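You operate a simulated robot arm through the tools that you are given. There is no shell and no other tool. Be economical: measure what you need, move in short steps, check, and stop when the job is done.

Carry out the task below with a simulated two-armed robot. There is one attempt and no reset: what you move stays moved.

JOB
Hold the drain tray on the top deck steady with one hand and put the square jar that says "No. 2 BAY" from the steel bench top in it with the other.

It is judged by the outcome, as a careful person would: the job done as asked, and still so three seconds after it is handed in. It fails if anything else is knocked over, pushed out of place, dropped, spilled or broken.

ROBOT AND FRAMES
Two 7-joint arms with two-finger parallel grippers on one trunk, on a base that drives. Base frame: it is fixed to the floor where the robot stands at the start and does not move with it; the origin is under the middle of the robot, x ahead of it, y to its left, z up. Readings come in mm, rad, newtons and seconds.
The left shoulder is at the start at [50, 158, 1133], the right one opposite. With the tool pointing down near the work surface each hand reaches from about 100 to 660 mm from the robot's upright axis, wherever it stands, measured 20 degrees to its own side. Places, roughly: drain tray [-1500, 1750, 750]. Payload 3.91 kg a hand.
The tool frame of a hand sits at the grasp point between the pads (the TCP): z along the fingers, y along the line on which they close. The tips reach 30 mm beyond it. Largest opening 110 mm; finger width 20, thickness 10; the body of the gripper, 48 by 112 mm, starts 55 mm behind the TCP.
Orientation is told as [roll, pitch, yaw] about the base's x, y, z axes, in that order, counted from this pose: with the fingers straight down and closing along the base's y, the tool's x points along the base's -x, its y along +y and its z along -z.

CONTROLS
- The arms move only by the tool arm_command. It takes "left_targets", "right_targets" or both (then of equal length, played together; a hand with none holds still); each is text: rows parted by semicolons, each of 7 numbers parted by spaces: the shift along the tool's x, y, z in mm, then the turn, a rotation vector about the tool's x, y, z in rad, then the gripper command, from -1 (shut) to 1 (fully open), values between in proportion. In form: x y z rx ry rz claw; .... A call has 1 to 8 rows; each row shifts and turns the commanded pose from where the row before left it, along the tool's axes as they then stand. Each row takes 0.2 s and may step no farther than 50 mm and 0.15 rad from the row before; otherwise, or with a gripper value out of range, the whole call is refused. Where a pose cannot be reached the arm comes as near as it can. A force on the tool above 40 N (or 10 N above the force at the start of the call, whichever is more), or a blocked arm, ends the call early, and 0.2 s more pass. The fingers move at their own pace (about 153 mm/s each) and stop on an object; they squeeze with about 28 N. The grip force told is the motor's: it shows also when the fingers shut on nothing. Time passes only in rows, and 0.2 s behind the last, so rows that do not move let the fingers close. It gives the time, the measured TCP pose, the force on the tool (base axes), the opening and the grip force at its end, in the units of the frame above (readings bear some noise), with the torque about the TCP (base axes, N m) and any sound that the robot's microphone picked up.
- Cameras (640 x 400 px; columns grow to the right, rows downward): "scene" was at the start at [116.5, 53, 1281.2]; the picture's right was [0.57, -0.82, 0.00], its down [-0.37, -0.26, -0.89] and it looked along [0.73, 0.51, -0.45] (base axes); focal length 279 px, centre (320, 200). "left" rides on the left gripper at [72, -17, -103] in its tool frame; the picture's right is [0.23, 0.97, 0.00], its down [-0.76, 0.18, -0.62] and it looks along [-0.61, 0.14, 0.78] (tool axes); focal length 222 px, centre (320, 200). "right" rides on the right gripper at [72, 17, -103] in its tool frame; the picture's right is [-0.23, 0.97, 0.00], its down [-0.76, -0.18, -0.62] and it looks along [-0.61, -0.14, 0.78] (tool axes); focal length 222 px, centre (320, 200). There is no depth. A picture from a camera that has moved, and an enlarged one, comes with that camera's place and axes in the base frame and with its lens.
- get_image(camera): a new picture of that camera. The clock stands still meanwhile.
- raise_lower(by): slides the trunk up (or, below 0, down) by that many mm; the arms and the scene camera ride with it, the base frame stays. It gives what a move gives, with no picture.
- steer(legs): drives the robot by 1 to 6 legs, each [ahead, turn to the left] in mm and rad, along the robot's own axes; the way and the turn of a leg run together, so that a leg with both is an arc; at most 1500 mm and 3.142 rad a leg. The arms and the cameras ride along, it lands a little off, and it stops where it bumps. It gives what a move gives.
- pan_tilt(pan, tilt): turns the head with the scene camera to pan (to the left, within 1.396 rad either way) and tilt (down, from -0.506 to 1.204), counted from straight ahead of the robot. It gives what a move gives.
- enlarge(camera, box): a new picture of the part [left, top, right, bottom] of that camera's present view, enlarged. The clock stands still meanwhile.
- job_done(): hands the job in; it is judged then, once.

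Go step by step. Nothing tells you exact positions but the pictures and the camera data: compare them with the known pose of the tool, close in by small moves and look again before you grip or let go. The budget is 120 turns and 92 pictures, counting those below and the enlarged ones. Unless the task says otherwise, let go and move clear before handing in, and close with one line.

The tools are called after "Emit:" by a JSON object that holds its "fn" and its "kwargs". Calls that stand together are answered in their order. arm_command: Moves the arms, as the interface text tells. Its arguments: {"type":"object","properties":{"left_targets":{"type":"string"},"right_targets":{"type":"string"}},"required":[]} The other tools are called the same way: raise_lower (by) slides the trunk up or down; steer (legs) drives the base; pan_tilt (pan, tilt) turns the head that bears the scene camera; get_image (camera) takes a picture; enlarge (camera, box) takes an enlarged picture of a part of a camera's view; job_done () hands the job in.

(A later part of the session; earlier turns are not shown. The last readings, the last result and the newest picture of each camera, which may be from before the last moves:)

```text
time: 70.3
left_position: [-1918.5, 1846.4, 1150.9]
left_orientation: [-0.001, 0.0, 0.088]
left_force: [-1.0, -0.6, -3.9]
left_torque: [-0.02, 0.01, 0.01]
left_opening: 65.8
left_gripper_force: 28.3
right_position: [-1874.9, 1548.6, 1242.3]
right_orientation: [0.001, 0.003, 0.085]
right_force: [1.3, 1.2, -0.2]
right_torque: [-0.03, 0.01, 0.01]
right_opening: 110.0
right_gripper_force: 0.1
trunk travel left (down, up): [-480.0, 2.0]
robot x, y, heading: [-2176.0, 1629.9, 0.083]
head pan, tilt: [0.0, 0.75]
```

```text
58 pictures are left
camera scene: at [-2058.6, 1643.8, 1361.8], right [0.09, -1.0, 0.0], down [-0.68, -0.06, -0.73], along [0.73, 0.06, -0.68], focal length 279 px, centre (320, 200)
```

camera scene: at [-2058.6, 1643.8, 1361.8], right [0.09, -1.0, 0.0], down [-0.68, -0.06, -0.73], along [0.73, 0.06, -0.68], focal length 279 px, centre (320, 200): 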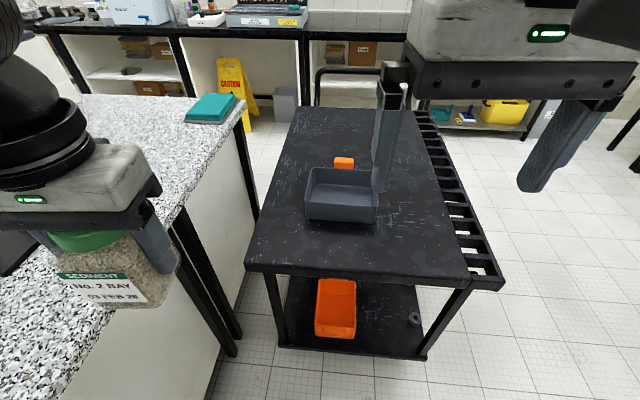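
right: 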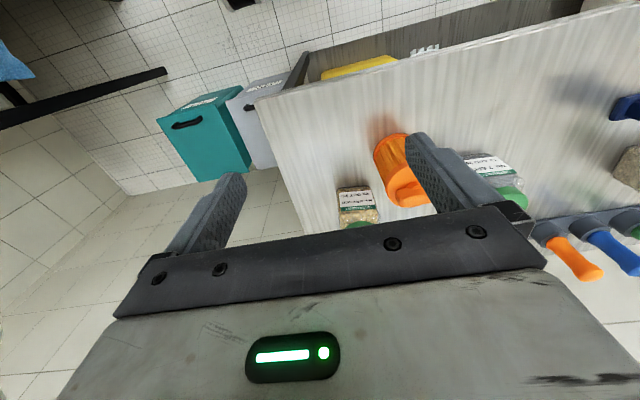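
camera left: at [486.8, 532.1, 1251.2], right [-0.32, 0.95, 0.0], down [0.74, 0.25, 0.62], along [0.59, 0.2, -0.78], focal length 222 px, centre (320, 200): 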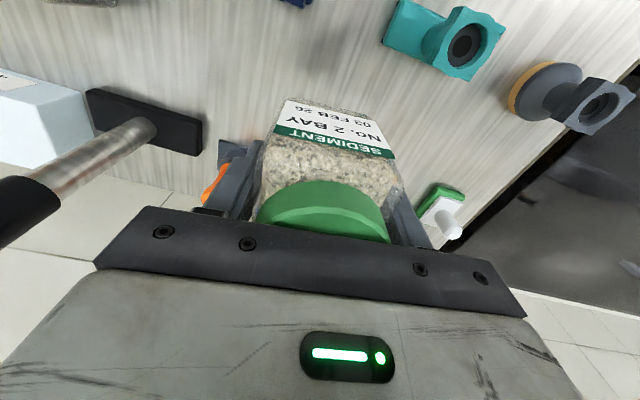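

Re-triangulating from both views: deck z ≈ 780, cart end x ≈ -1690, tray about x -1525…-1360, y 1529…1715. I drive forward toward the cart end.

Emit:
{"fn": "steer", "kwargs": {"legs": [[190, -0.06]]}}

Emit:
{"fn": "get_image", "kwargs": {"camera": "scene"}}

Emit:
{"fn": "get_image", "kwargs": {"camera": "right"}}

```text
time: 71.8
left_position: [-1718.3, 1840.8, 1149.7]
left_orientation: [-0.003, 0.0, 0.028]
left_force: [1.4, 0.1, -3.4]
left_torque: [-0.02, 0.0, -0.02]
left_opening: 65.7
left_gripper_force: 28.3
right_position: [-1692.3, 1543.7, 1241.2]
right_orientation: [0.001, 0.002, 0.026]
right_force: [-0.3, -0.5, 0.0]
right_torque: [0.02, 0.01, 0.02]
right_opening: 109.6
right_gripper_force: 0.0
trunk travel left (down, up): [-480.0, 2.0]
robot x, y, heading: [-1996.2, 1643.7, 0.029]
head pan, tilt: [0.0, 0.75]
```

```text
57 pictures are left
camera scene: at [-1870.0, 1647.1, 1361.7], right [0.03, -1.0, 0.0], down [-0.68, -0.02, -0.73], along [0.73, 0.02, -0.68], focal length 279 px, centre (320, 200)
```

scene: 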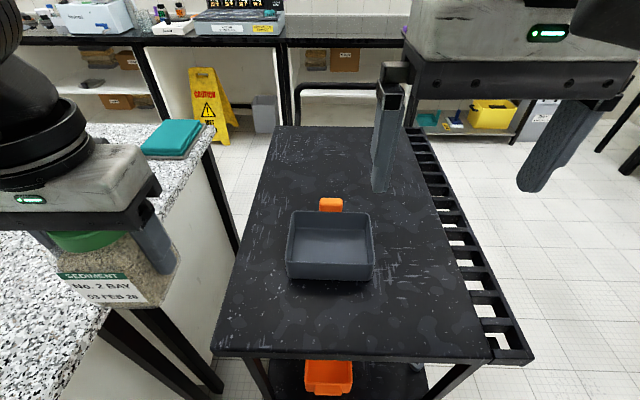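

```text
56 pictures are left
camera right: at [-1765.9, 1558.5, 1344.6], right [0.2, 0.98, 0.0], down [0.77, -0.16, 0.62], along [0.61, -0.13, -0.78], focal length 222 px, centre (320, 200)
```

right: 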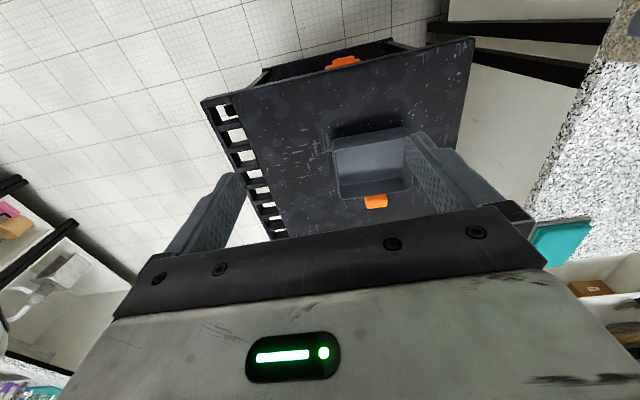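

Tray now fixes at y 1535…1735, near wall x ≈ -1514, deck z ≈ 772. I turn slightly right and creep forward 30 mm, then lower the trunk to working height.

Emit:
{"fn": "steer", "kwargs": {"legs": [[0, -0.13], [30, 0]]}}

Emit:
{"fn": "raise_lower", "kwargs": {"by": -110}}

Emit:
{"fn": "get_image", "kwargs": {"camera": "scene"}}

Emit:
{"fn": "get_image", "kwargs": {"camera": "right"}}

```text
time: 73.2
left_position: [-1666.5, 1800.2, 1149.4]
left_orientation: [-0.002, 0.0, -0.099]
left_force: [0.4, 0.1, -3.9]
left_torque: [-0.01, 0.04, -0.01]
left_opening: 66.0
left_gripper_force: 28.5
right_position: [-1678.5, 1502.2, 1241.1]
right_orientation: [0.0, 0.0, -0.101]
right_force: [-0.4, 0.0, 0.0]
right_torque: [0.02, 0.0, 0.0]
right_opening: 110.3
right_gripper_force: 0.1
trunk travel left (down, up): [-480.0, 2.0]
robot x, y, heading: [-1963.1, 1638.9, -0.094]
head pan, tilt: [0.0, 0.75]
```

```text
time: 74.6
left_position: [-1667.0, 1800.5, 1039.1]
left_orientation: [-0.002, 0.0, -0.099]
left_force: [1.1, 0.0, -4.1]
left_torque: [-0.03, 0.02, 0.01]
left_opening: 66.1
left_gripper_force: 28.2
right_position: [-1680.1, 1501.9, 1132.2]
right_orientation: [0.001, -0.001, -0.101]
right_force: [-0.1, 0.1, -0.4]
right_torque: [0.0, -0.01, -0.02]
right_opening: 110.0
right_gripper_force: 0.1
trunk travel left (down, up): [-370.0, 112.0]
robot x, y, heading: [-1962.6, 1641.5, -0.101]
head pan, tilt: [0.0, 0.75]
```

```text
55 pictures are left
camera scene: at [-1841.9, 1628.6, 1251.8], right [-0.1, -1.0, 0.0], down [-0.68, 0.07, -0.73], along [0.73, -0.07, -0.68], focal length 279 px, centre (320, 200)
```

scene: 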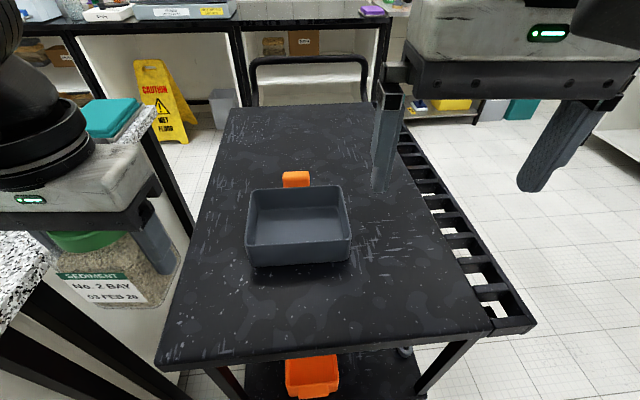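

```text
54 pictures are left
camera right: at [-1750.0, 1527.2, 1234.9], right [0.32, 0.95, 0.0], down [0.74, -0.25, 0.62], along [0.59, -0.2, -0.78], focal length 222 px, centre (320, 200)
```

right: 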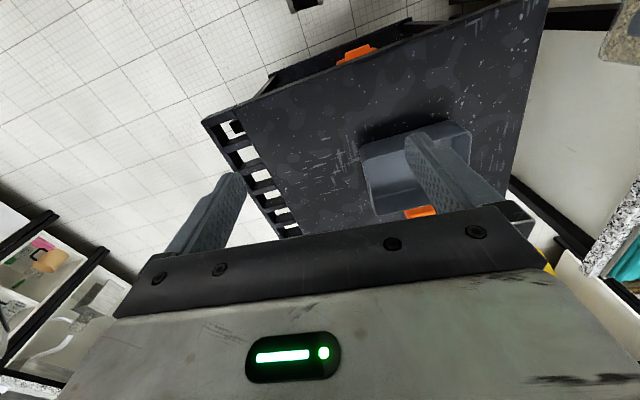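

Emit:
{"fn": "enlarge", "kwargs": {"camera": "scene", "box": [220, 160, 380, 280]}}

Emit:
{"fn": "enlarge", "kwargs": {"camera": "right", "box": [330, 110, 490, 230]}}

```text
3.33 times, centred on (300, 220) of scene
camera zoom: at [-1841.9, 1628.6, 1251.8], right [-0.1, -1.0, 0.0], down [-0.68, 0.07, -0.73], along [0.73, -0.07, -0.68], focal length 931 px, centre (387, 133)
```

zoom: 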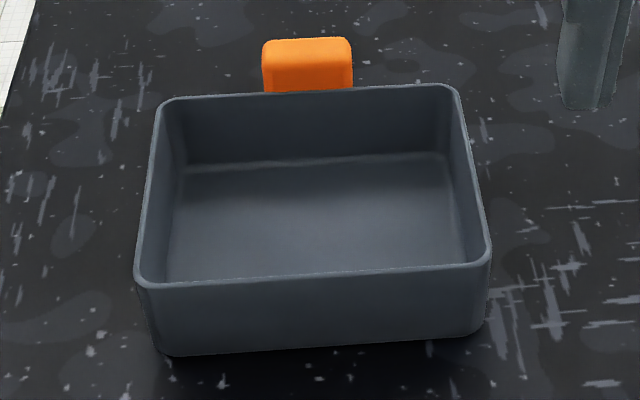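

```text
3.33 times, centred on (410, 170) of right
camera zoom: at [-1750.0, 1527.2, 1234.9], right [0.32, 0.95, 0.0], down [0.74, -0.25, 0.62], along [0.59, -0.2, -0.78], focal length 740 px, centre (20, 300)
```

zoom: 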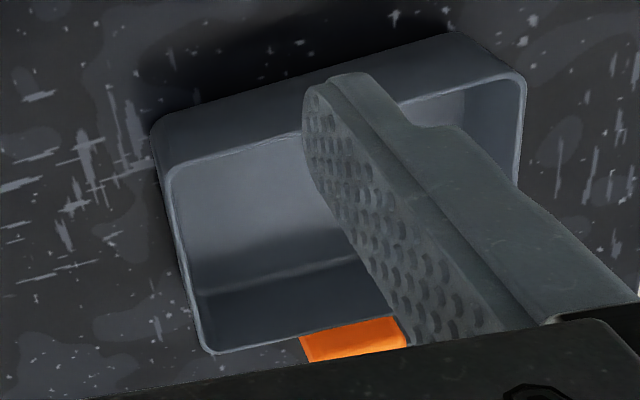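

Tray rim: x -1516…-1374, y 1540…1731, rim z ≈ 852. I'll grip its right wall near the close corner with the right hand. First I set heights: left hand up a bit, trunk down 130.

Emit:
{"fn": "arm_command", "kwargs": {"left_targets": "0 0 -30 0 0 -0.05 -1; 0 0 -30 0 0 -0.05 -1; 0 0 0 0 0 0 -1", "right_targets": "0 0 0 0 0 -0.05 1; 0 0 0 0 0 -0.05 1; 0 0 0 0 0 0 1"}}

Emit:
{"fn": "raise_lower", "kwargs": {"by": -130}}

Emit:
{"fn": "arm_command", "kwargs": {"right_targets": "-30 5 0 0 0 0 1; -30 8 0 0 0 0 1; -30 8 10 0 0 0 1; -30 8 10 0 0 0 1; -30 8 10 0 0 0 1; -30 4 10 0 0 0 1; -10 0 10 0 0 0 1; 0 0 0 0 0 0 1"}}

Emit:
{"fn": "get_image", "kwargs": {"camera": "right"}}

Emit:
{"fn": "get_image", "kwargs": {"camera": "scene"}}

```text
time: 75.4
left_position: [-1665.6, 1801.1, 1099.7]
left_orientation: [0.0, 0.0, 0.002]
left_force: [-0.2, 0.9, -4.3]
left_torque: [0.03, -0.01, 0.0]
left_opening: 66.1
left_gripper_force: 28.1
right_position: [-1678.0, 1500.7, 1132.5]
right_orientation: [0.0, 0.003, 0.0]
right_force: [1.1, -0.1, 0.2]
right_torque: [0.01, 0.02, 0.02]
right_opening: 110.1
right_gripper_force: 0.0
trunk travel left (down, up): [-370.0, 112.0]
robot x, y, heading: [-1966.8, 1638.3, -0.1]
head pan, tilt: [0.0, 0.75]
```

```text
time: 77.0
left_position: [-1665.3, 1800.9, 968.0]
left_orientation: [-0.001, 0.001, 0.001]
left_force: [0.1, -0.4, -4.1]
left_torque: [-0.01, -0.01, -0.01]
left_opening: 65.8
left_gripper_force: 27.8
right_position: [-1679.0, 1500.9, 1002.4]
right_orientation: [0.0, 0.0, 0.0]
right_force: [0.1, -1.0, -0.8]
right_torque: [-0.02, -0.02, 0.02]
right_opening: 110.2
right_gripper_force: 0.0
trunk travel left (down, up): [-240.0, 242.0]
robot x, y, heading: [-1963.4, 1640.1, -0.098]
head pan, tilt: [0.0, 0.75]
```

```text
time: 78.8
left_position: [-1665.4, 1801.7, 969.3]
left_orientation: [-0.002, 0.0, 0.001]
left_force: [0.4, 0.1, -3.3]
left_torque: [-0.01, -0.02, 0.01]
left_opening: 65.6
left_gripper_force: 28.2
right_position: [-1487.7, 1543.3, 951.5]
right_orientation: [-0.001, 0.001, -0.002]
right_force: [-0.3, -0.2, 0.3]
right_torque: [-0.01, 0.02, 0.01]
right_opening: 110.0
right_gripper_force: 0.0
trunk travel left (down, up): [-240.0, 242.0]
robot x, y, heading: [-1964.0, 1640.0, -0.103]
head pan, tilt: [0.0, 0.75]
```

```text
51 pictures are left
camera right: at [-1561.0, 1561.3, 1055.3], right [0.23, 0.97, 0.0], down [0.76, -0.18, 0.62], along [0.61, -0.14, -0.78], focal length 222 px, centre (320, 200)
```

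right: 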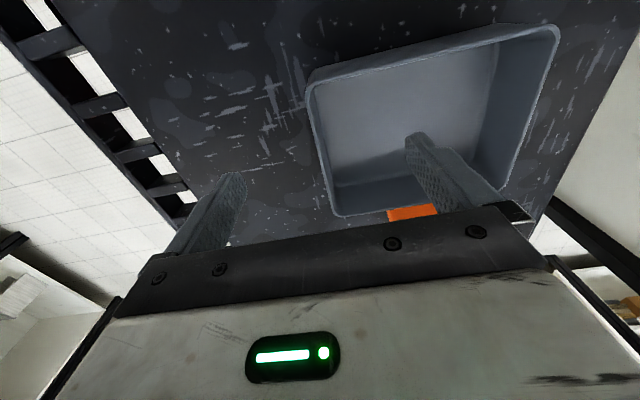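

```text
50 pictures are left
camera scene: at [-1841.8, 1628.6, 1121.8], right [-0.1, -1.0, 0.0], down [-0.68, 0.07, -0.73], along [0.73, -0.07, -0.68], focal length 279 px, centre (320, 200)
```

scene: 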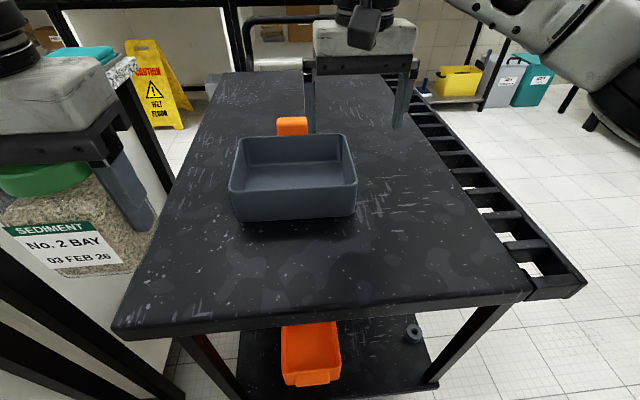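

The right hand is aligned with the tray's right wall (y ≈ 1543). I narrow the opening and descend partway.

Emit:
{"fn": "arm_command", "kwargs": {"right_targets": "0 0 20 0 0 0 0.6; 0 0 20 0 0 0 0.6; 0 0 20 0 0 0 0.6; 0 0 0 0 0 0 0.6"}}

Emit:
{"fn": "get_image", "kwargs": {"camera": "right"}}

Emit:
{"fn": "enlarge", "kwargs": {"camera": "scene", "box": [220, 100, 420, 240]}}

```text
time: 79.8
left_position: [-1666.1, 1800.3, 969.3]
left_orientation: [-0.002, 0.0, 0.002]
left_force: [-0.1, -0.2, -4.1]
left_torque: [0.01, 0.02, 0.01]
left_opening: 66.2
left_gripper_force: 27.4
right_position: [-1488.1, 1542.5, 892.2]
right_orientation: [0.0, -0.001, 0.0]
right_force: [-0.3, -0.2, 0.0]
right_torque: [-0.01, 0.04, -0.01]
right_opening: 87.9
right_gripper_force: 0.0
trunk travel left (down, up): [-240.0, 242.0]
robot x, y, heading: [-1965.8, 1639.4, -0.101]
head pan, tilt: [0.0, 0.75]
```

```text
49 pictures are left
camera right: at [-1561.0, 1560.6, 994.9], right [0.23, 0.97, 0.0], down [0.76, -0.18, 0.62], along [0.61, -0.14, -0.78], focal length 222 px, centre (320, 200)
```

right: 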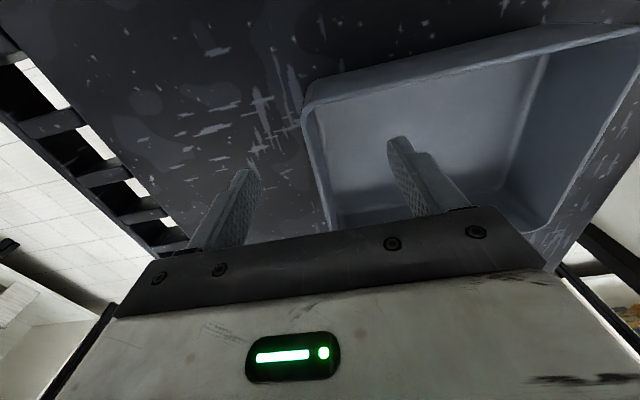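

```text
2.86 times, centred on (320, 170) of scene
camera zoom: at [-1841.8, 1628.6, 1121.8], right [-0.1, -1.0, 0.0], down [-0.68, 0.07, -0.73], along [0.73, -0.07, -0.68], focal length 798 px, centre (320, 286)
```

zoom: 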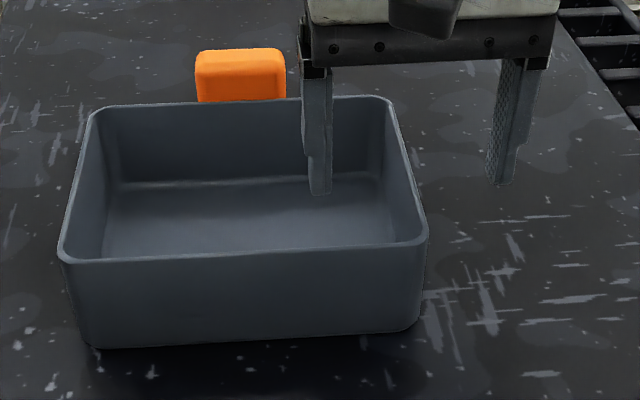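

Emit:
{"fn": "arm_command", "kwargs": {"right_targets": "0 0 15 0 0 0 0.5; 0 0 15 0 0 0 0.5; 0 0 14 0 0 0 0.5; 0 0 0 0 0 0 0.5"}}

Emit:
{"fn": "get_image", "kwargs": {"camera": "right"}}

Emit:
{"fn": "enlarge", "kwargs": {"camera": "scene", "box": [220, 100, 420, 240]}}

```text
time: 80.8
left_position: [-1665.5, 1800.4, 968.3]
left_orientation: [-0.001, -0.002, 0.002]
left_force: [0.1, 1.2, -4.4]
left_torque: [0.03, 0.01, 0.01]
left_opening: 66.2
left_gripper_force: 27.9
right_position: [-1487.9, 1542.9, 848.9]
right_orientation: [0.0, 0.0, -0.001]
right_force: [-1.0, 0.4, 0.0]
right_torque: [0.03, -0.01, 0.02]
right_opening: 82.3
right_gripper_force: 0.1
trunk travel left (down, up): [-240.0, 242.0]
robot x, y, heading: [-1961.4, 1642.2, -0.105]
head pan, tilt: [0.0, 0.75]
```

```text
47 pictures are left
camera right: at [-1560.9, 1561.1, 951.1], right [0.23, 0.97, 0.0], down [0.76, -0.18, 0.62], along [0.61, -0.14, -0.78], focal length 222 px, centre (320, 200)
```

right: 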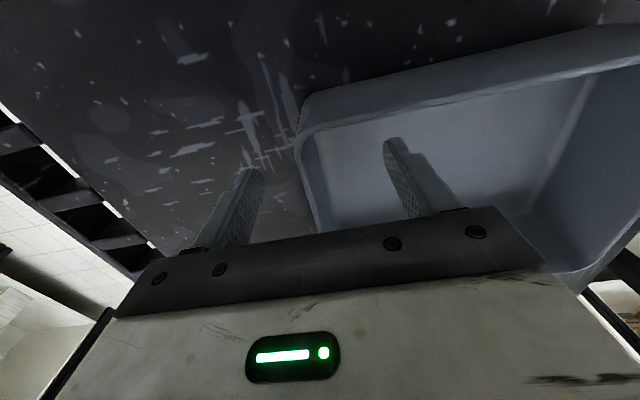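

```text
2.86 times, centred on (320, 170) of scene
camera zoom: at [-1841.8, 1628.6, 1121.8], right [-0.1, -1.0, 0.0], down [-0.68, 0.07, -0.73], along [0.73, -0.07, -0.68], focal length 798 px, centre (320, 286)
```

zoom: 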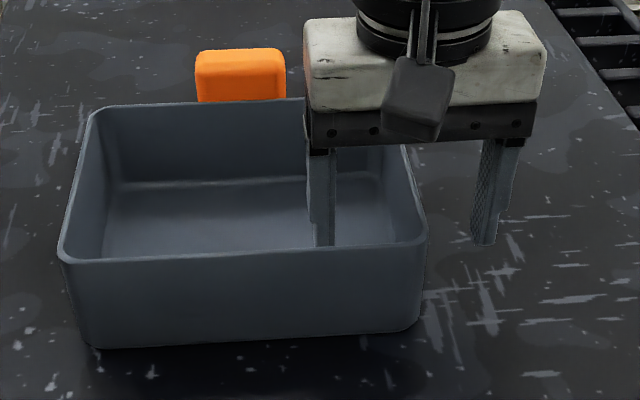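

The fingers straddle the right wall; I close most of the way and re-centre before gripping, so as not to shove the tray.

Emit:
{"fn": "arm_command", "kwargs": {"right_targets": "0 -2 0 0 0 0 0.25; 0 0 0 0 0 0 0.25; 0 0 0 0 0 0 0.25; 0 0 0 0 0 0 0.25"}}

Emit:
{"fn": "enlarge", "kwargs": {"camera": "right", "box": [200, 80, 460, 240]}}

Emit:
{"fn": "enlarge", "kwargs": {"camera": "scene", "box": [300, 110, 400, 210]}}

```text
time: 81.8
left_position: [-1665.7, 1800.8, 969.3]
left_orientation: [-0.002, 0.001, 0.001]
left_force: [0.1, 0.1, -3.2]
left_torque: [-0.01, 0.01, 0.03]
left_opening: 65.5
left_gripper_force: 28.0
right_position: [-1488.4, 1541.4, 848.7]
right_orientation: [0.0, 0.002, -0.002]
right_force: [-0.1, 0.2, -0.1]
right_torque: [-0.02, -0.02, 0.03]
right_opening: 68.8
right_gripper_force: 0.1
trunk travel left (down, up): [-240.0, 242.0]
robot x, y, heading: [-1963.7, 1641.8, -0.099]
head pan, tilt: [0.0, 0.75]
```

```text
2.46 times, centred on (330, 160) of right
camera zoom: at [-1561.6, 1559.2, 951.1], right [0.23, 0.97, 0.0], down [0.76, -0.18, 0.62], along [0.61, -0.14, -0.78], focal length 547 px, centre (295, 298)
```

zoom: 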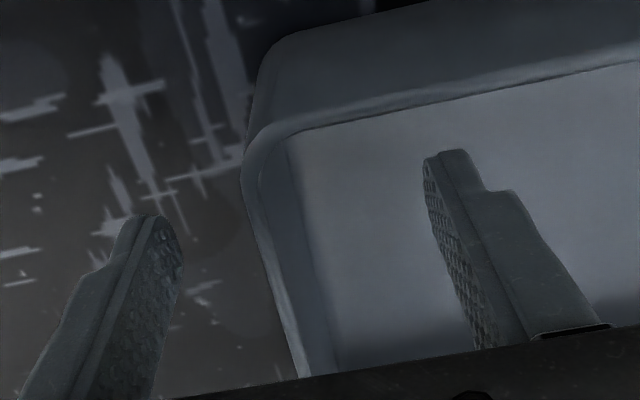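

```text
4.00 times, centred on (350, 160) of scene
camera zoom: at [-1841.8, 1628.6, 1121.8], right [-0.1, -1.0, 0.0], down [-0.68, 0.07, -0.73], along [0.73, -0.07, -0.68], focal length 1117 px, centre (200, 360)
```

zoom: 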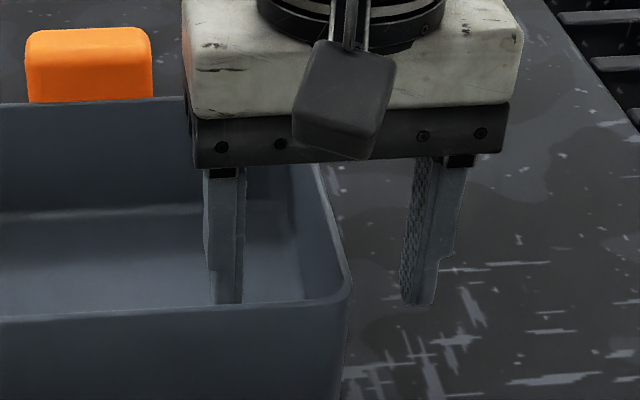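

The wall is about 5 mm to the hand's right; I shift and close to 30 mm, then look once more.

Emit:
{"fn": "arm_command", "kwargs": {"right_targets": "0 -5 0 0 0 0 0; 0 0 0 0 0 0 -0.45; 0 0 0 0 0 0 -0.45; 0 0 0 0 0 0 -0.45"}}

Emit:
{"fn": "enlarge", "kwargs": {"camera": "right", "box": [200, 80, 460, 240]}}

Emit:
{"fn": "enlarge", "kwargs": {"camera": "scene", "box": [300, 110, 400, 210]}}

```text
time: 82.8
left_position: [-1666.0, 1800.5, 968.2]
left_orientation: [-0.003, -0.001, 0.002]
left_force: [-1.0, -0.1, -3.9]
left_torque: [-0.04, 0.03, 0.02]
left_opening: 65.5
left_gripper_force: 27.9
right_position: [-1488.6, 1535.8, 846.4]
right_orientation: [0.0, 0.001, 0.0]
right_force: [0.4, 0.1, -1.0]
right_torque: [-0.03, -0.02, 0.0]
right_opening: 30.3
right_gripper_force: 0.2
trunk travel left (down, up): [-240.0, 242.0]
robot x, y, heading: [-1966.2, 1640.0, -0.099]
head pan, tilt: [0.0, 0.75]
```

```text
2.46 times, centred on (330, 160) of right
camera zoom: at [-1561.5, 1553.9, 950.7], right [0.23, 0.97, 0.0], down [0.76, -0.18, 0.62], along [0.61, -0.14, -0.78], focal length 547 px, centre (295, 298)
```

zoom: 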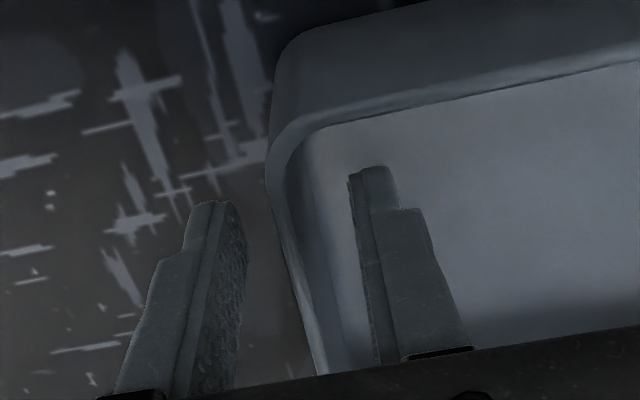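

```text
4.00 times, centred on (350, 160) of scene
camera zoom: at [-1841.8, 1628.6, 1121.8], right [-0.1, -1.0, 0.0], down [-0.68, 0.07, -0.73], along [0.73, -0.07, -0.68], focal length 1117 px, centre (200, 360)
```

zoom: 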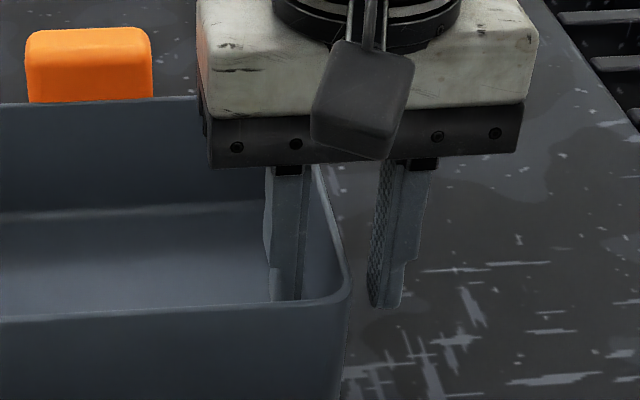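

Centred within a millimetre or two; I grip the wall.

Emit:
{"fn": "arm_command", "kwargs": {"right_targets": "0 -1 0 0 0 0 -0.7; 0 0 0 0 0 0 -1; 0 0 0 0 0 0 -1; 0 0 0 0 0 0 -1"}}

Emit:
{"fn": "get_image", "kwargs": {"camera": "scene"}}

```text
time: 83.8
left_position: [-1665.4, 1800.2, 968.3]
left_orientation: [-0.004, 0.0, 0.001]
left_force: [-0.5, -0.2, -3.5]
left_torque: [-0.03, 0.0, 0.01]
left_opening: 66.0
left_gripper_force: 28.6
right_position: [-1488.4, 1534.8, 848.1]
right_orientation: [0.0, 0.001, -0.003]
right_force: [0.0, 0.0, 0.8]
right_torque: [0.01, 0.17, -0.09]
right_opening: 3.5
right_gripper_force: 27.8
trunk travel left (down, up): [-240.0, 242.0]
robot x, y, heading: [-1966.3, 1637.9, -0.104]
head pan, tilt: [0.0, 0.75]
```

```text
41 pictures are left
camera scene: at [-1841.8, 1628.6, 1121.8], right [-0.1, -1.0, 0.0], down [-0.68, 0.07, -0.73], along [0.73, -0.07, -0.68], focal length 279 px, centre (320, 200)
```

scene: 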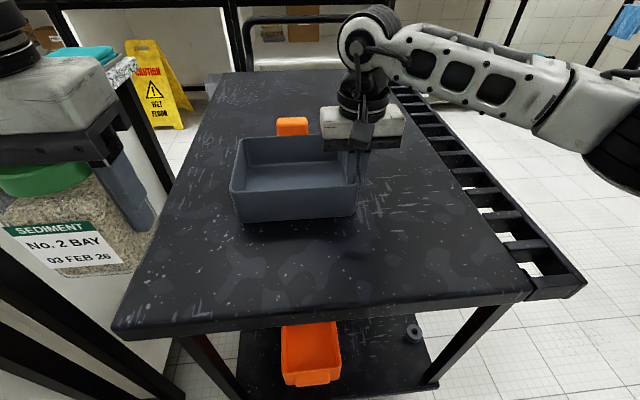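

The tray wall is held at 3.5 mm thickness with 28 N. I bring the jar over the tray's open left portion, at about [-1468, 1660].

Emit:
{"fn": "arm_command", "kwargs": {"left_targets": "-30 -15 0 0 0 0 -1; -35 -25 0 0 0 0 -1; -35 -25 0 0 0 0 -1; -35 -25 0 0 0 0 -1; -35 -25 0 0 0 0 -1; -27 -25 0 0 0 0 -1; 0 0 0 0 0 0 -1"}}

Emit:
{"fn": "get_image", "kwargs": {"camera": "left"}}

Emit:
{"fn": "get_image", "kwargs": {"camera": "scene"}}

```text
time: 85.4
left_position: [-1527.3, 1719.3, 967.0]
left_orientation: [-0.001, 0.0, 0.001]
left_force: [0.5, 1.0, -4.2]
left_torque: [0.01, 0.01, 0.04]
left_opening: 66.0
left_gripper_force: 28.0
left hand out of reach, approached as far as the arm can: row 4, 5, 6
right_position: [-1487.8, 1533.7, 848.5]
right_orientation: [0.0, 0.0, -0.002]
right_force: [1.7, -0.2, 2.5]
right_torque: [-0.01, 0.13, -0.05]
right_opening: 3.6
right_gripper_force: 28.2
trunk travel left (down, up): [-240.0, 242.0]
robot x, y, heading: [-1966.4, 1636.1, -0.096]
head pan, tilt: [0.0, 0.75]
```

```text
40 pictures are left
camera left: at [-1601.2, 1703.2, 1068.7], right [-0.23, 0.97, 0.0], down [0.76, 0.18, 0.62], along [0.61, 0.14, -0.78], focal length 222 px, centre (320, 200)
```

left: 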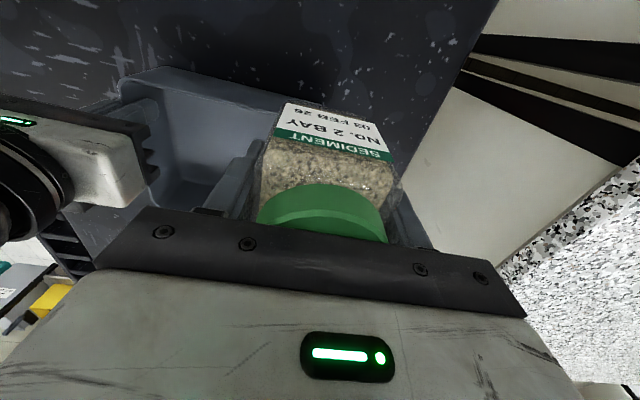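

```text
39 pictures are left
camera scene: at [-1841.8, 1628.6, 1121.8], right [-0.1, -1.0, 0.0], down [-0.68, 0.07, -0.73], along [0.73, -0.07, -0.68], focal length 279 px, centre (320, 200)
```

scene: 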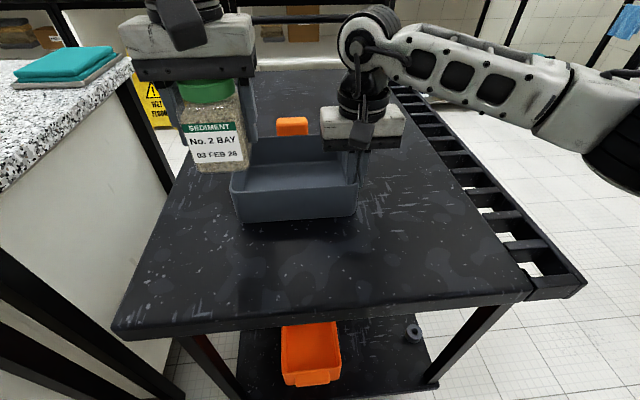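

The left arm is just out of reach here (nothing touched). I release the tray wall, raise both hands, turn the base a bit more right and raise the trunk slightly so both hands reach.

Emit:
{"fn": "arm_command", "kwargs": {"right_targets": "0 0 0 0 0 0 -0.3; 0 0 0 0 0 0 -0.3; 0 0 -25 0 0 0 -0.3; 0 0 -25 0 0 0 -0.3; 0 0 -30 0 0 0 -0.3; 0 0 -30 0 0 0 -0.3; 0 0 0 0 0 0 -0.3", "left_targets": "0 0 0 0 0 0 -1; 0 0 0 0 0 0 -1; 20 10 0 0 0 0 -1; 20 10 0 0 0 0 -1; 20 10 0 0 0 0 -1; 0 0 0 0 0 0 -1; 0 0 0 0 0 0 -1"}}

Emit:
{"fn": "raise_lower", "kwargs": {"by": 45}}

Emit:
{"fn": "steer", "kwargs": {"legs": [[0, -0.22]]}}

Emit:
{"fn": "get_image", "kwargs": {"camera": "scene"}}

```text
time: 87.0
left_position: [-1586.6, 1747.7, 966.0]
left_orientation: [-0.004, 0.0, 0.001]
left_force: [0.3, 0.6, -3.3]
left_torque: [-0.01, 0.0, -0.01]
left_opening: 65.8
left_gripper_force: 28.0
right_position: [-1487.6, 1535.4, 959.3]
right_orientation: [-0.001, 0.003, -0.002]
right_force: [0.1, 0.3, -0.4]
right_torque: [-0.02, -0.02, 0.03]
right_opening: 38.6
right_gripper_force: 0.1
trunk travel left (down, up): [-240.0, 242.0]
robot x, y, heading: [-1962.8, 1639.0, -0.101]
head pan, tilt: [0.0, 0.75]
```

```text
time: 87.9
left_position: [-1585.4, 1746.5, 1009.6]
left_orientation: [-0.002, 0.001, -0.001]
left_force: [-0.3, 0.2, -4.2]
left_torque: [-0.03, 0.0, 0.02]
left_opening: 65.8
left_gripper_force: 28.0
right_position: [-1488.9, 1535.3, 1002.9]
right_orientation: [0.002, 0.002, 0.0]
right_force: [0.1, 0.9, 0.1]
right_torque: [0.01, 0.01, 0.03]
right_opening: 38.4
right_gripper_force: 0.1
trunk travel left (down, up): [-285.0, 197.0]
robot x, y, heading: [-1968.4, 1635.8, -0.098]
head pan, tilt: [0.0, 0.75]
```

```text
time: 89.1
left_position: [-1572.0, 1662.1, 1011.5]
left_orientation: [-0.001, 0.0, -0.218]
left_force: [0.4, 0.0, -3.8]
left_torque: [-0.01, 0.01, 0.0]
left_opening: 66.0
left_gripper_force: 28.2
right_position: [-1522.4, 1432.2, 1002.3]
right_orientation: [0.0, -0.001, -0.221]
right_force: [0.3, 0.0, -0.4]
right_torque: [0.0, 0.08, 0.04]
right_opening: 38.5
right_gripper_force: 0.1
trunk travel left (down, up): [-285.0, 197.0]
robot x, y, heading: [-1963.2, 1640.8, -0.319]
head pan, tilt: [0.0, 0.75]
```

```text
38 pictures are left
camera scene: at [-1847.4, 1601.7, 1166.8], right [-0.31, -0.95, 0.0], down [-0.65, 0.21, -0.73], along [0.69, -0.23, -0.68], focal length 279 px, centre (320, 200)
```

scene: 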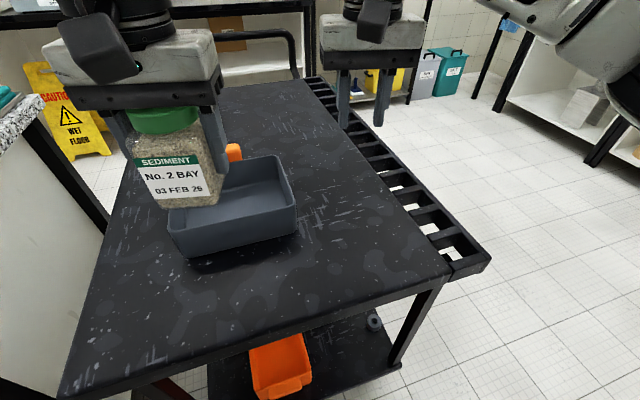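

I test the left hand's reach above the drop spot first, with the jar well above the rim.

Emit:
{"fn": "arm_command", "kwargs": {"left_targets": "0 0 0 0 0 -0.11 -1; 0 0 0 0 0 -0.11 -1; -25 0 15 0 0 0 -1; -30 0 20 0 0 0 -1; -30 2 20 0 0 0 -1; -25 2 20 0 0 0 -1; 0 0 0 0 0 0 -1"}}

Emit:
{"fn": "get_image", "kwargs": {"camera": "left"}}

Emit:
{"fn": "get_image", "kwargs": {"camera": "scene"}}

```text
time: 90.7
left_position: [-1460.9, 1666.3, 935.3]
left_orientation: [-0.001, 0.0, 0.0]
left_force: [0.3, 0.0, -3.9]
left_torque: [0.02, -0.01, 0.0]
left_opening: 66.0
left_gripper_force: 27.9
right_position: [-1522.9, 1433.4, 1002.8]
right_orientation: [0.001, 0.0, -0.222]
right_force: [0.5, -0.3, 0.5]
right_torque: [0.0, 0.04, 0.03]
right_opening: 38.5
right_gripper_force: 0.1
trunk travel left (down, up): [-285.0, 197.0]
robot x, y, heading: [-1965.1, 1636.9, -0.318]
head pan, tilt: [0.0, 0.75]
```

```text
37 pictures are left
camera left: at [-1535.5, 1650.6, 1037.3], right [-0.23, 0.97, 0.0], down [0.76, 0.18, 0.62], along [0.61, 0.14, -0.78], focal length 222 px, centre (320, 200)
```

left: 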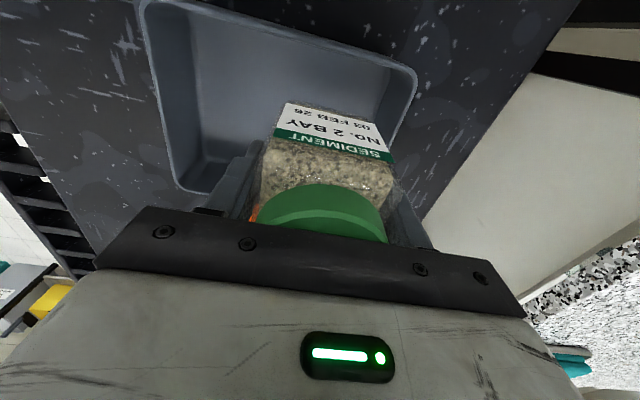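

```text
36 pictures are left
camera scene: at [-1847.3, 1602.1, 1166.8], right [-0.31, -0.95, 0.0], down [-0.65, 0.21, -0.73], along [0.69, -0.23, -0.68], focal length 279 px, centre (320, 200)
```

scene: 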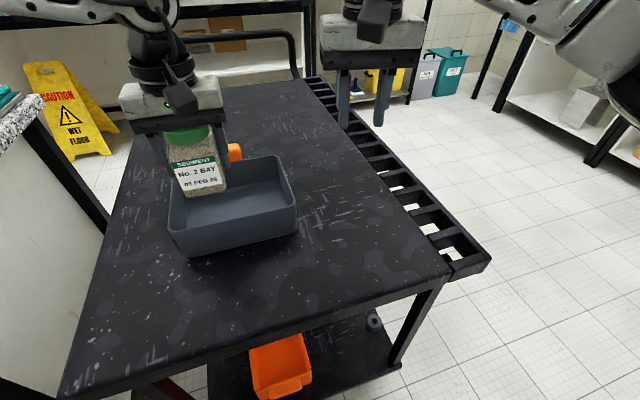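

The left hand reaches well. Now the right hand goes back to the right wall at about [-1493, 1535.5].

Emit:
{"fn": "arm_command", "kwargs": {"right_targets": "0 0 0 0 0 -0.11 -0.3; 0 0 0 0 0 -0.11 -0.3; 0 30 0 0 0 0 -0.3; -10 30 10 0 0 0 -0.3; -10 30 15 0 0 0 -0.3; -10 12 15 0 0 0 -0.3; 0 0 0 0 0 0 -0.3", "left_targets": "0 -3 0 0 0 0 -1; 0 0 0 0 0 0 -1; 0 0 0 0 0 0 -1; 0 0 0 0 0 0 -1; 0 0 0 0 0 0 -1; 0 0 0 0 0 0 -1; 0 0 0 0 0 0 -1"}}

Emit:
{"fn": "get_image", "kwargs": {"camera": "right"}}

Emit:
{"fn": "get_image", "kwargs": {"camera": "scene"}}

```text
time: 92.3
left_position: [-1462.6, 1664.6, 935.9]
left_orientation: [0.0, -0.002, 0.001]
left_force: [0.3, 0.8, -4.2]
left_torque: [0.01, 0.01, -0.02]
left_opening: 65.9
left_gripper_force: 28.0
right_position: [-1492.6, 1536.0, 964.1]
right_orientation: [0.001, 0.0, -0.002]
right_force: [-0.2, 0.9, -0.3]
right_torque: [0.01, 0.02, 0.0]
right_opening: 38.5
right_gripper_force: 0.0
trunk travel left (down, up): [-285.0, 197.0]
robot x, y, heading: [-1963.5, 1638.4, -0.322]
head pan, tilt: [0.0, 0.75]
```

```text
35 pictures are left
camera right: at [-1566.0, 1554.7, 1065.9], right [0.23, 0.97, 0.0], down [0.76, -0.18, 0.62], along [0.61, -0.14, -0.78], focal length 222 px, centre (320, 200)
```

right: 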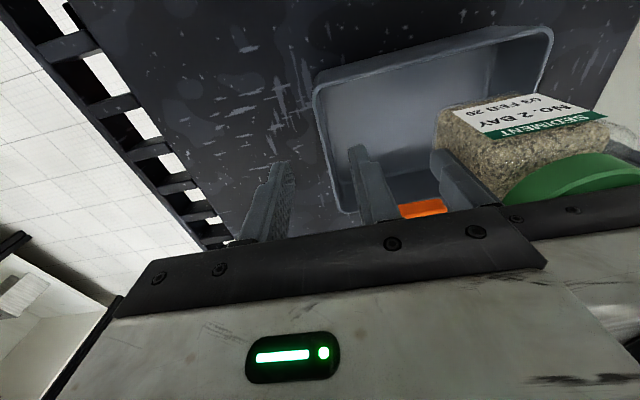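

```text
34 pictures are left
camera scene: at [-1847.3, 1602.1, 1166.8], right [-0.31, -0.95, 0.0], down [-0.65, 0.21, -0.73], along [0.69, -0.23, -0.68], focal length 279 px, centre (320, 200)
```

scene: 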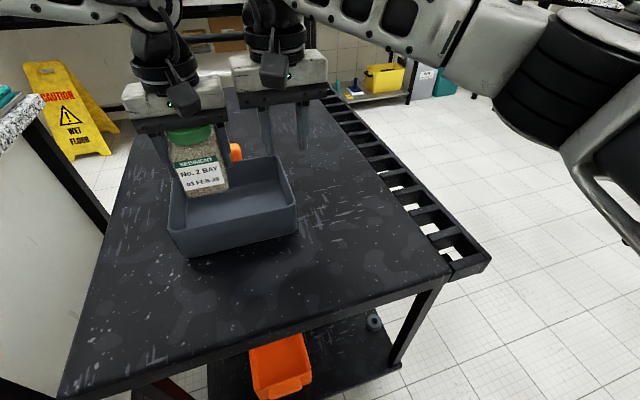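

Emit:
{"fn": "arm_command", "kwargs": {"right_targets": "0 0 25 0 0 0 -0.3; 0 0 25 0 0 0 -0.3; 0 0 25 0 0 0 -0.3; 0 0 20 0 0 0 -0.3; 0 0 20 0 0 0 -0.3; 0 0 0 0 0 0 -0.3"}}

Emit:
{"fn": "enlarge", "kwargs": {"camera": "right", "box": [200, 80, 460, 240]}}

Emit:
{"fn": "enlarge", "kwargs": {"camera": "scene", "box": [160, 120, 340, 260]}}

```text
time: 93.7
left_position: [-1461.3, 1664.7, 935.2]
left_orientation: [-0.002, 0.0, 0.001]
left_force: [-0.2, 0.8, -3.6]
left_torque: [0.01, 0.02, -0.02]
left_opening: 66.0
left_gripper_force: 28.0
right_position: [-1492.8, 1536.7, 847.3]
right_orientation: [0.0, -0.001, -0.002]
right_force: [-0.9, 0.2, 0.4]
right_torque: [-0.03, 0.01, -0.02]
right_opening: 38.3
right_gripper_force: 0.2
trunk travel left (down, up): [-285.0, 197.0]
robot x, y, heading: [-1963.6, 1640.9, -0.317]
head pan, tilt: [0.0, 0.75]
```

```text
2.46 times, centred on (330, 160) of right
camera zoom: at [-1564.9, 1554.3, 949.7], right [0.23, 0.97, 0.0], down [0.76, -0.18, 0.62], along [0.61, -0.14, -0.78], focal length 547 px, centre (295, 298)
```

zoom: 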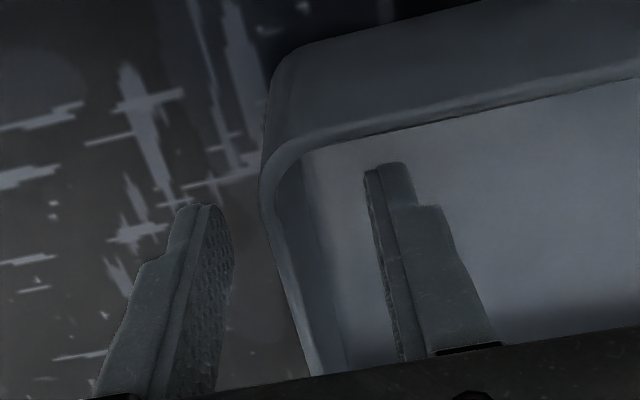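

```text
2.86 times, centred on (250, 190) of scene
camera zoom: at [-1847.3, 1602.1, 1166.8], right [-0.31, -0.95, 0.0], down [-0.65, 0.21, -0.73], along [0.69, -0.23, -0.68], focal length 798 px, centre (520, 229)
```

zoom: 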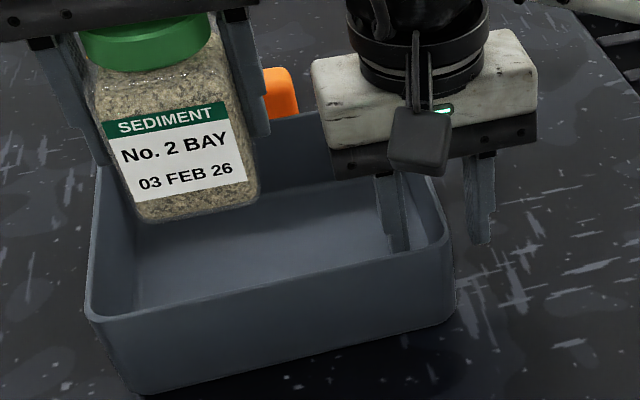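

Straddling again; I shift 2 mm to the earlier gripping line and close on the wall.

Emit:
{"fn": "arm_command", "kwargs": {"right_targets": "0 -2 0 0 0 0 -0.6; 0 0 0 0 0 0 -1; 0 0 0 0 0 0 -1; 0 0 0 0 0 0 -1"}}

Emit:
{"fn": "arm_command", "kwargs": {"left_targets": "0 -3 15 0 0 0 -1; 0 0 15 0 0 0 -1; 0 0 15 0 0 0 -1; 0 0 0 0 0 0 -1"}}

Emit:
{"fn": "get_image", "kwargs": {"camera": "left"}}

Emit:
{"fn": "enlarge", "kwargs": {"camera": "scene", "box": [140, 110, 340, 270]}}

```text
time: 94.7
left_position: [-1462.0, 1664.5, 933.5]
left_orientation: [0.0, 0.0, 0.002]
left_force: [-0.4, 0.6, -4.3]
left_torque: [-0.03, 0.0, -0.04]
left_opening: 66.0
left_gripper_force: 27.4
right_position: [-1493.2, 1534.3, 846.9]
right_orientation: [0.0, 0.0, -0.001]
right_force: [0.1, -0.7, -0.2]
right_torque: [0.01, -0.05, 0.05]
right_opening: 3.8
right_gripper_force: 28.0
trunk travel left (down, up): [-285.0, 197.0]
robot x, y, heading: [-1964.8, 1642.2, -0.319]
head pan, tilt: [0.0, 0.75]
```

```text
time: 95.7
left_position: [-1462.0, 1660.3, 890.5]
left_orientation: [-0.002, -0.001, 0.002]
left_force: [0.3, 0.1, -4.1]
left_torque: [0.03, 0.01, 0.02]
left_opening: 65.9
left_gripper_force: 27.7
right_position: [-1492.5, 1534.3, 846.3]
right_orientation: [0.002, 0.0, -0.002]
right_force: [-0.4, -0.4, 0.4]
right_torque: [0.03, -0.05, 0.05]
right_opening: 3.8
right_gripper_force: 28.1
trunk travel left (down, up): [-285.0, 197.0]
robot x, y, heading: [-1963.3, 1635.5, -0.315]
head pan, tilt: [0.0, 0.75]
```

```text
31 pictures are left
camera left: at [-1536.4, 1643.4, 992.5], right [-0.23, 0.97, 0.0], down [0.76, 0.18, 0.62], along [0.61, 0.14, -0.78], focal length 222 px, centre (320, 200)
```

left: 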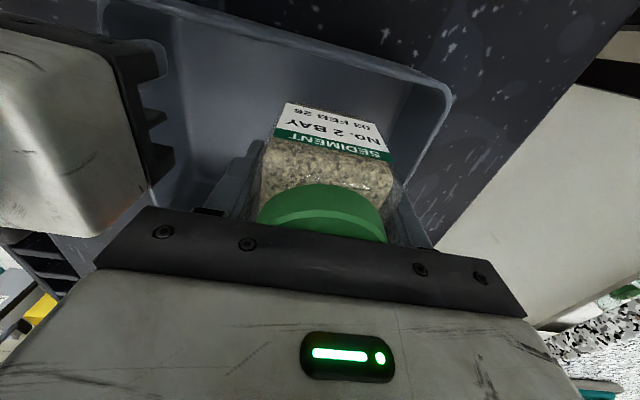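

```text
2.50 times, centred on (240, 190) of scene
camera zoom: at [-1847.3, 1602.1, 1166.8], right [-0.31, -0.95, 0.0], down [-0.65, 0.21, -0.73], along [0.69, -0.23, -0.68], focal length 698 px, centre (520, 225)
```

zoom: 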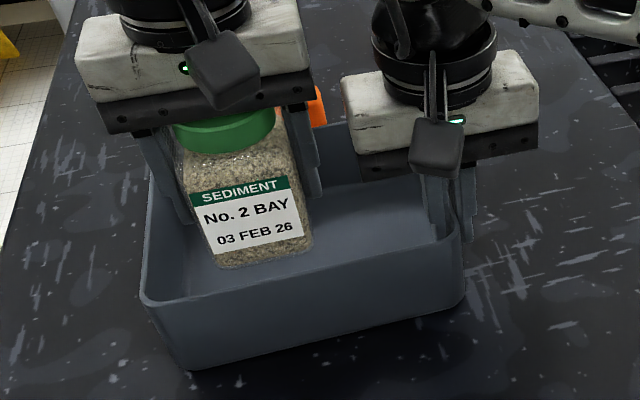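

The jar is inside the walls with the tray held. I keep lowering in small steps until it touches the tray floor.

Emit:
{"fn": "arm_command", "kwargs": {"left_targets": "0 0 12 0 0 0 -1; 0 0 12 0 0 0 -1; 0 0 10 0 0 0 -1; 0 0 0 0 0 0 -1"}}

Emit:
{"fn": "enlarge", "kwargs": {"camera": "scene", "box": [140, 110, 340, 270]}}

```text
time: 96.7
left_position: [-1462.2, 1659.5, 856.3]
left_orientation: [-0.002, 0.0, 0.0]
left_force: [0.0, -0.6, -3.6]
left_torque: [0.02, 0.0, 0.03]
left_opening: 65.9
left_gripper_force: 27.7
right_position: [-1494.1, 1534.6, 847.1]
right_orientation: [0.0, -0.001, -0.001]
right_force: [0.1, -0.4, 0.0]
right_torque: [0.02, -0.03, 0.01]
right_opening: 3.6
right_gripper_force: 28.1
trunk travel left (down, up): [-285.0, 197.0]
robot x, y, heading: [-1966.2, 1636.8, -0.324]
head pan, tilt: [0.0, 0.75]
```

```text
2.50 times, centred on (240, 190) of scene
camera zoom: at [-1847.3, 1602.1, 1166.8], right [-0.31, -0.95, 0.0], down [-0.65, 0.21, -0.73], along [0.69, -0.23, -0.68], focal length 698 px, centre (520, 225)
```

zoom: 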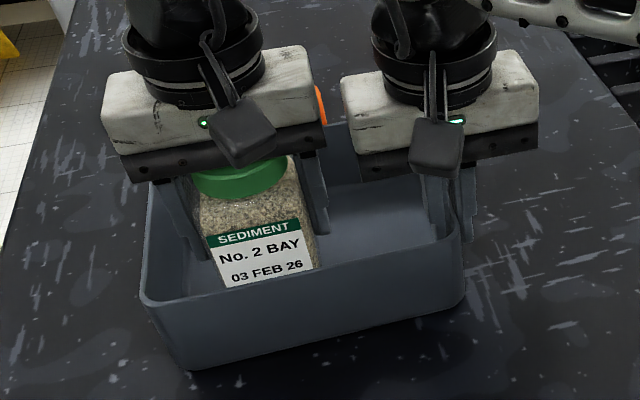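

Emit:
{"fn": "arm_command", "kwargs": {"left_targets": "0 0 5 0 0 0 -1; 0 0 4 0 0 0 -1; 0 0 4 0 0 0 -1; 0 0 0 0 0 0 -1"}}

Emit:
{"fn": "arm_command", "kwargs": {"left_targets": "0 0 3 0 0 0 -1; 0 0 3 0 0 0 -1; 0 0 0 0 0 0 -1"}}

```text
time: 97.7
left_position: [-1462.5, 1659.0, 844.8]
left_orientation: [-0.003, -0.001, 0.002]
left_force: [-2.1, 0.6, 5.4]
left_torque: [0.34, 0.01, 0.06]
left_opening: 65.9
left_gripper_force: 27.9
right_position: [-1493.4, 1534.5, 847.8]
right_orientation: [0.0, -0.001, -0.001]
right_force: [2.2, 1.5, -1.3]
right_torque: [-0.02, 0.04, -0.04]
right_opening: 3.6
right_gripper_force: 28.1
trunk travel left (down, up): [-285.0, 197.0]
robot x, y, heading: [-1966.3, 1640.3, -0.32]
head pan, tilt: [0.0, 0.75]
```

```text
time: 98.5
left_position: [-1462.0, 1658.2, 839.3]
left_orientation: [-0.005, -0.006, 0.002]
left_force: [0.5, 2.9, 29.8]
left_torque: [0.78, 0.08, -0.07]
left_opening: 65.9
left_gripper_force: 28.0
right_position: [-1493.9, 1534.1, 847.4]
right_orientation: [-0.001, -0.001, -0.002]
right_force: [2.9, 0.6, -9.3]
right_torque: [-0.12, -0.02, -0.24]
right_opening: 3.8
right_gripper_force: 28.2
trunk travel left (down, up): [-285.0, 197.0]
robot x, y, heading: [-1963.8, 1641.5, -0.319]
head pan, tilt: [0.0, 0.75]
```

The jar met the tray floor (force turned upward at z ≈ 845). I ease up a little and check how it stands before letting go.

Emit:
{"fn": "arm_command", "kwargs": {"left_targets": "0 0 -3 0 0 0 -1; 0 0 -1 0 0 0 -1; 0 0 0 0 0 0 -1"}}

Emit:
{"fn": "enlarge", "kwargs": {"camera": "scene", "box": [140, 110, 340, 270]}}

Emit:
{"fn": "get_image", "kwargs": {"camera": "left"}}

```text
time: 99.3
left_position: [-1462.7, 1658.2, 840.0]
left_orientation: [0.001, 0.002, 0.002]
left_force: [1.1, -1.3, 2.4]
left_torque: [-0.23, -0.29, 0.01]
left_opening: 66.0
left_gripper_force: 27.9
right_position: [-1492.2, 1534.4, 847.8]
right_orientation: [0.0, 0.0, 0.001]
right_force: [-1.5, 0.4, -1.5]
right_torque: [-0.05, 0.13, 0.07]
right_opening: 3.6
right_gripper_force: 28.5
trunk travel left (down, up): [-285.0, 197.0]
robot x, y, heading: [-1965.2, 1635.6, -0.322]
head pan, tilt: [0.0, 0.75]
```

```text
2.50 times, centred on (240, 190) of scene
camera zoom: at [-1847.5, 1601.9, 1166.6], right [-0.31, -0.95, 0.0], down [-0.65, 0.21, -0.73], along [0.69, -0.23, -0.68], focal length 698 px, centre (520, 225)
```

zoom: 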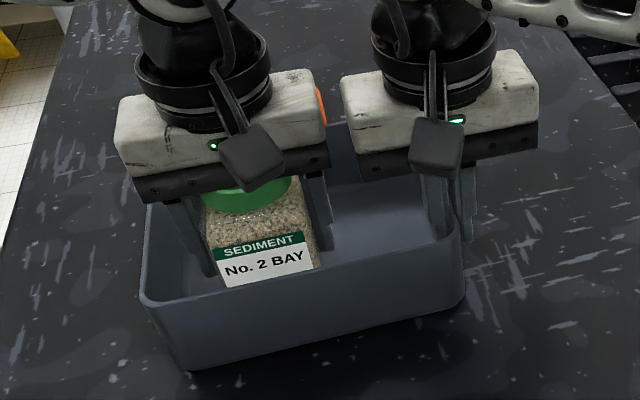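

```text
27 pictures are left
camera left: at [-1536.2, 1643.4, 942.4], right [-0.23, 0.97, 0.0], down [0.76, 0.18, 0.62], along [0.6, 0.14, -0.78], focal length 222 px, centre (320, 200)
```

left: 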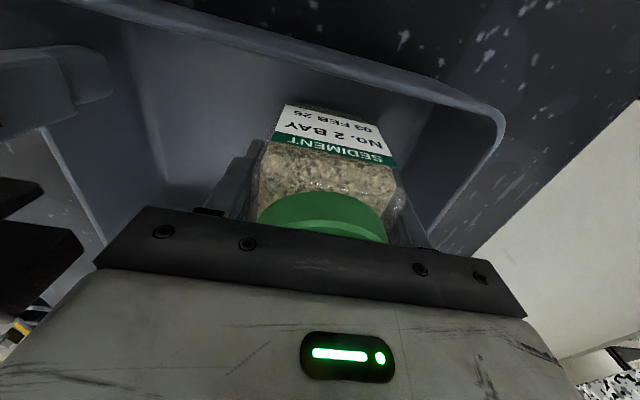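

The jar stands upright on the tray floor. I open the left fingers just enough and rise straight up, still holding the tray.

Emit:
{"fn": "arm_command", "kwargs": {"left_targets": "0 0 0 0 0 0 0; 0 0 0 0 0 0 0.4; 0 0 0 0 0 0 0.45; 0 0 0 0 0 0 0.45; 0 0 -10 0 0 0 0.45; 0 0 -20 0 0 0 0.45; 0 0 -25 0 0 0 0.45; 0 0 -25 0 0 0 0.45"}}

Emit:
{"fn": "enlarge", "kwargs": {"camera": "scene", "box": [140, 110, 340, 270]}}

```text
time: 101.1
left_position: [-1462.1, 1657.5, 922.2]
left_orientation: [0.001, 0.002, -0.001]
left_force: [0.3, 0.4, -0.1]
left_torque: [-0.01, 0.0, 0.02]
left_opening: 80.0
left_gripper_force: 0.1
right_position: [-1492.4, 1534.0, 848.8]
right_orientation: [0.001, 0.001, -0.001]
right_force: [0.0, -0.9, -0.8]
right_torque: [0.02, -0.13, 0.09]
right_opening: 3.7
right_gripper_force: 28.1
trunk travel left (down, up): [-285.0, 197.0]
robot x, y, heading: [-1964.8, 1642.5, -0.318]
head pan, tilt: [0.0, 0.75]
```

```text
2.50 times, centred on (240, 190) of scene
camera zoom: at [-1847.5, 1602.1, 1166.8], right [-0.31, -0.95, 0.0], down [-0.65, 0.21, -0.73], along [0.69, -0.23, -0.68], focal length 698 px, centre (520, 225)
```

zoom: 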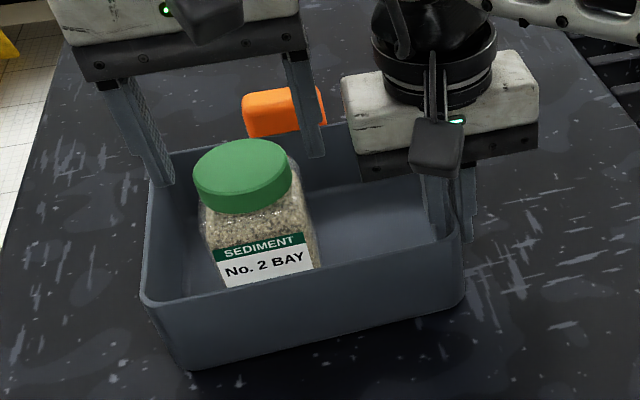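

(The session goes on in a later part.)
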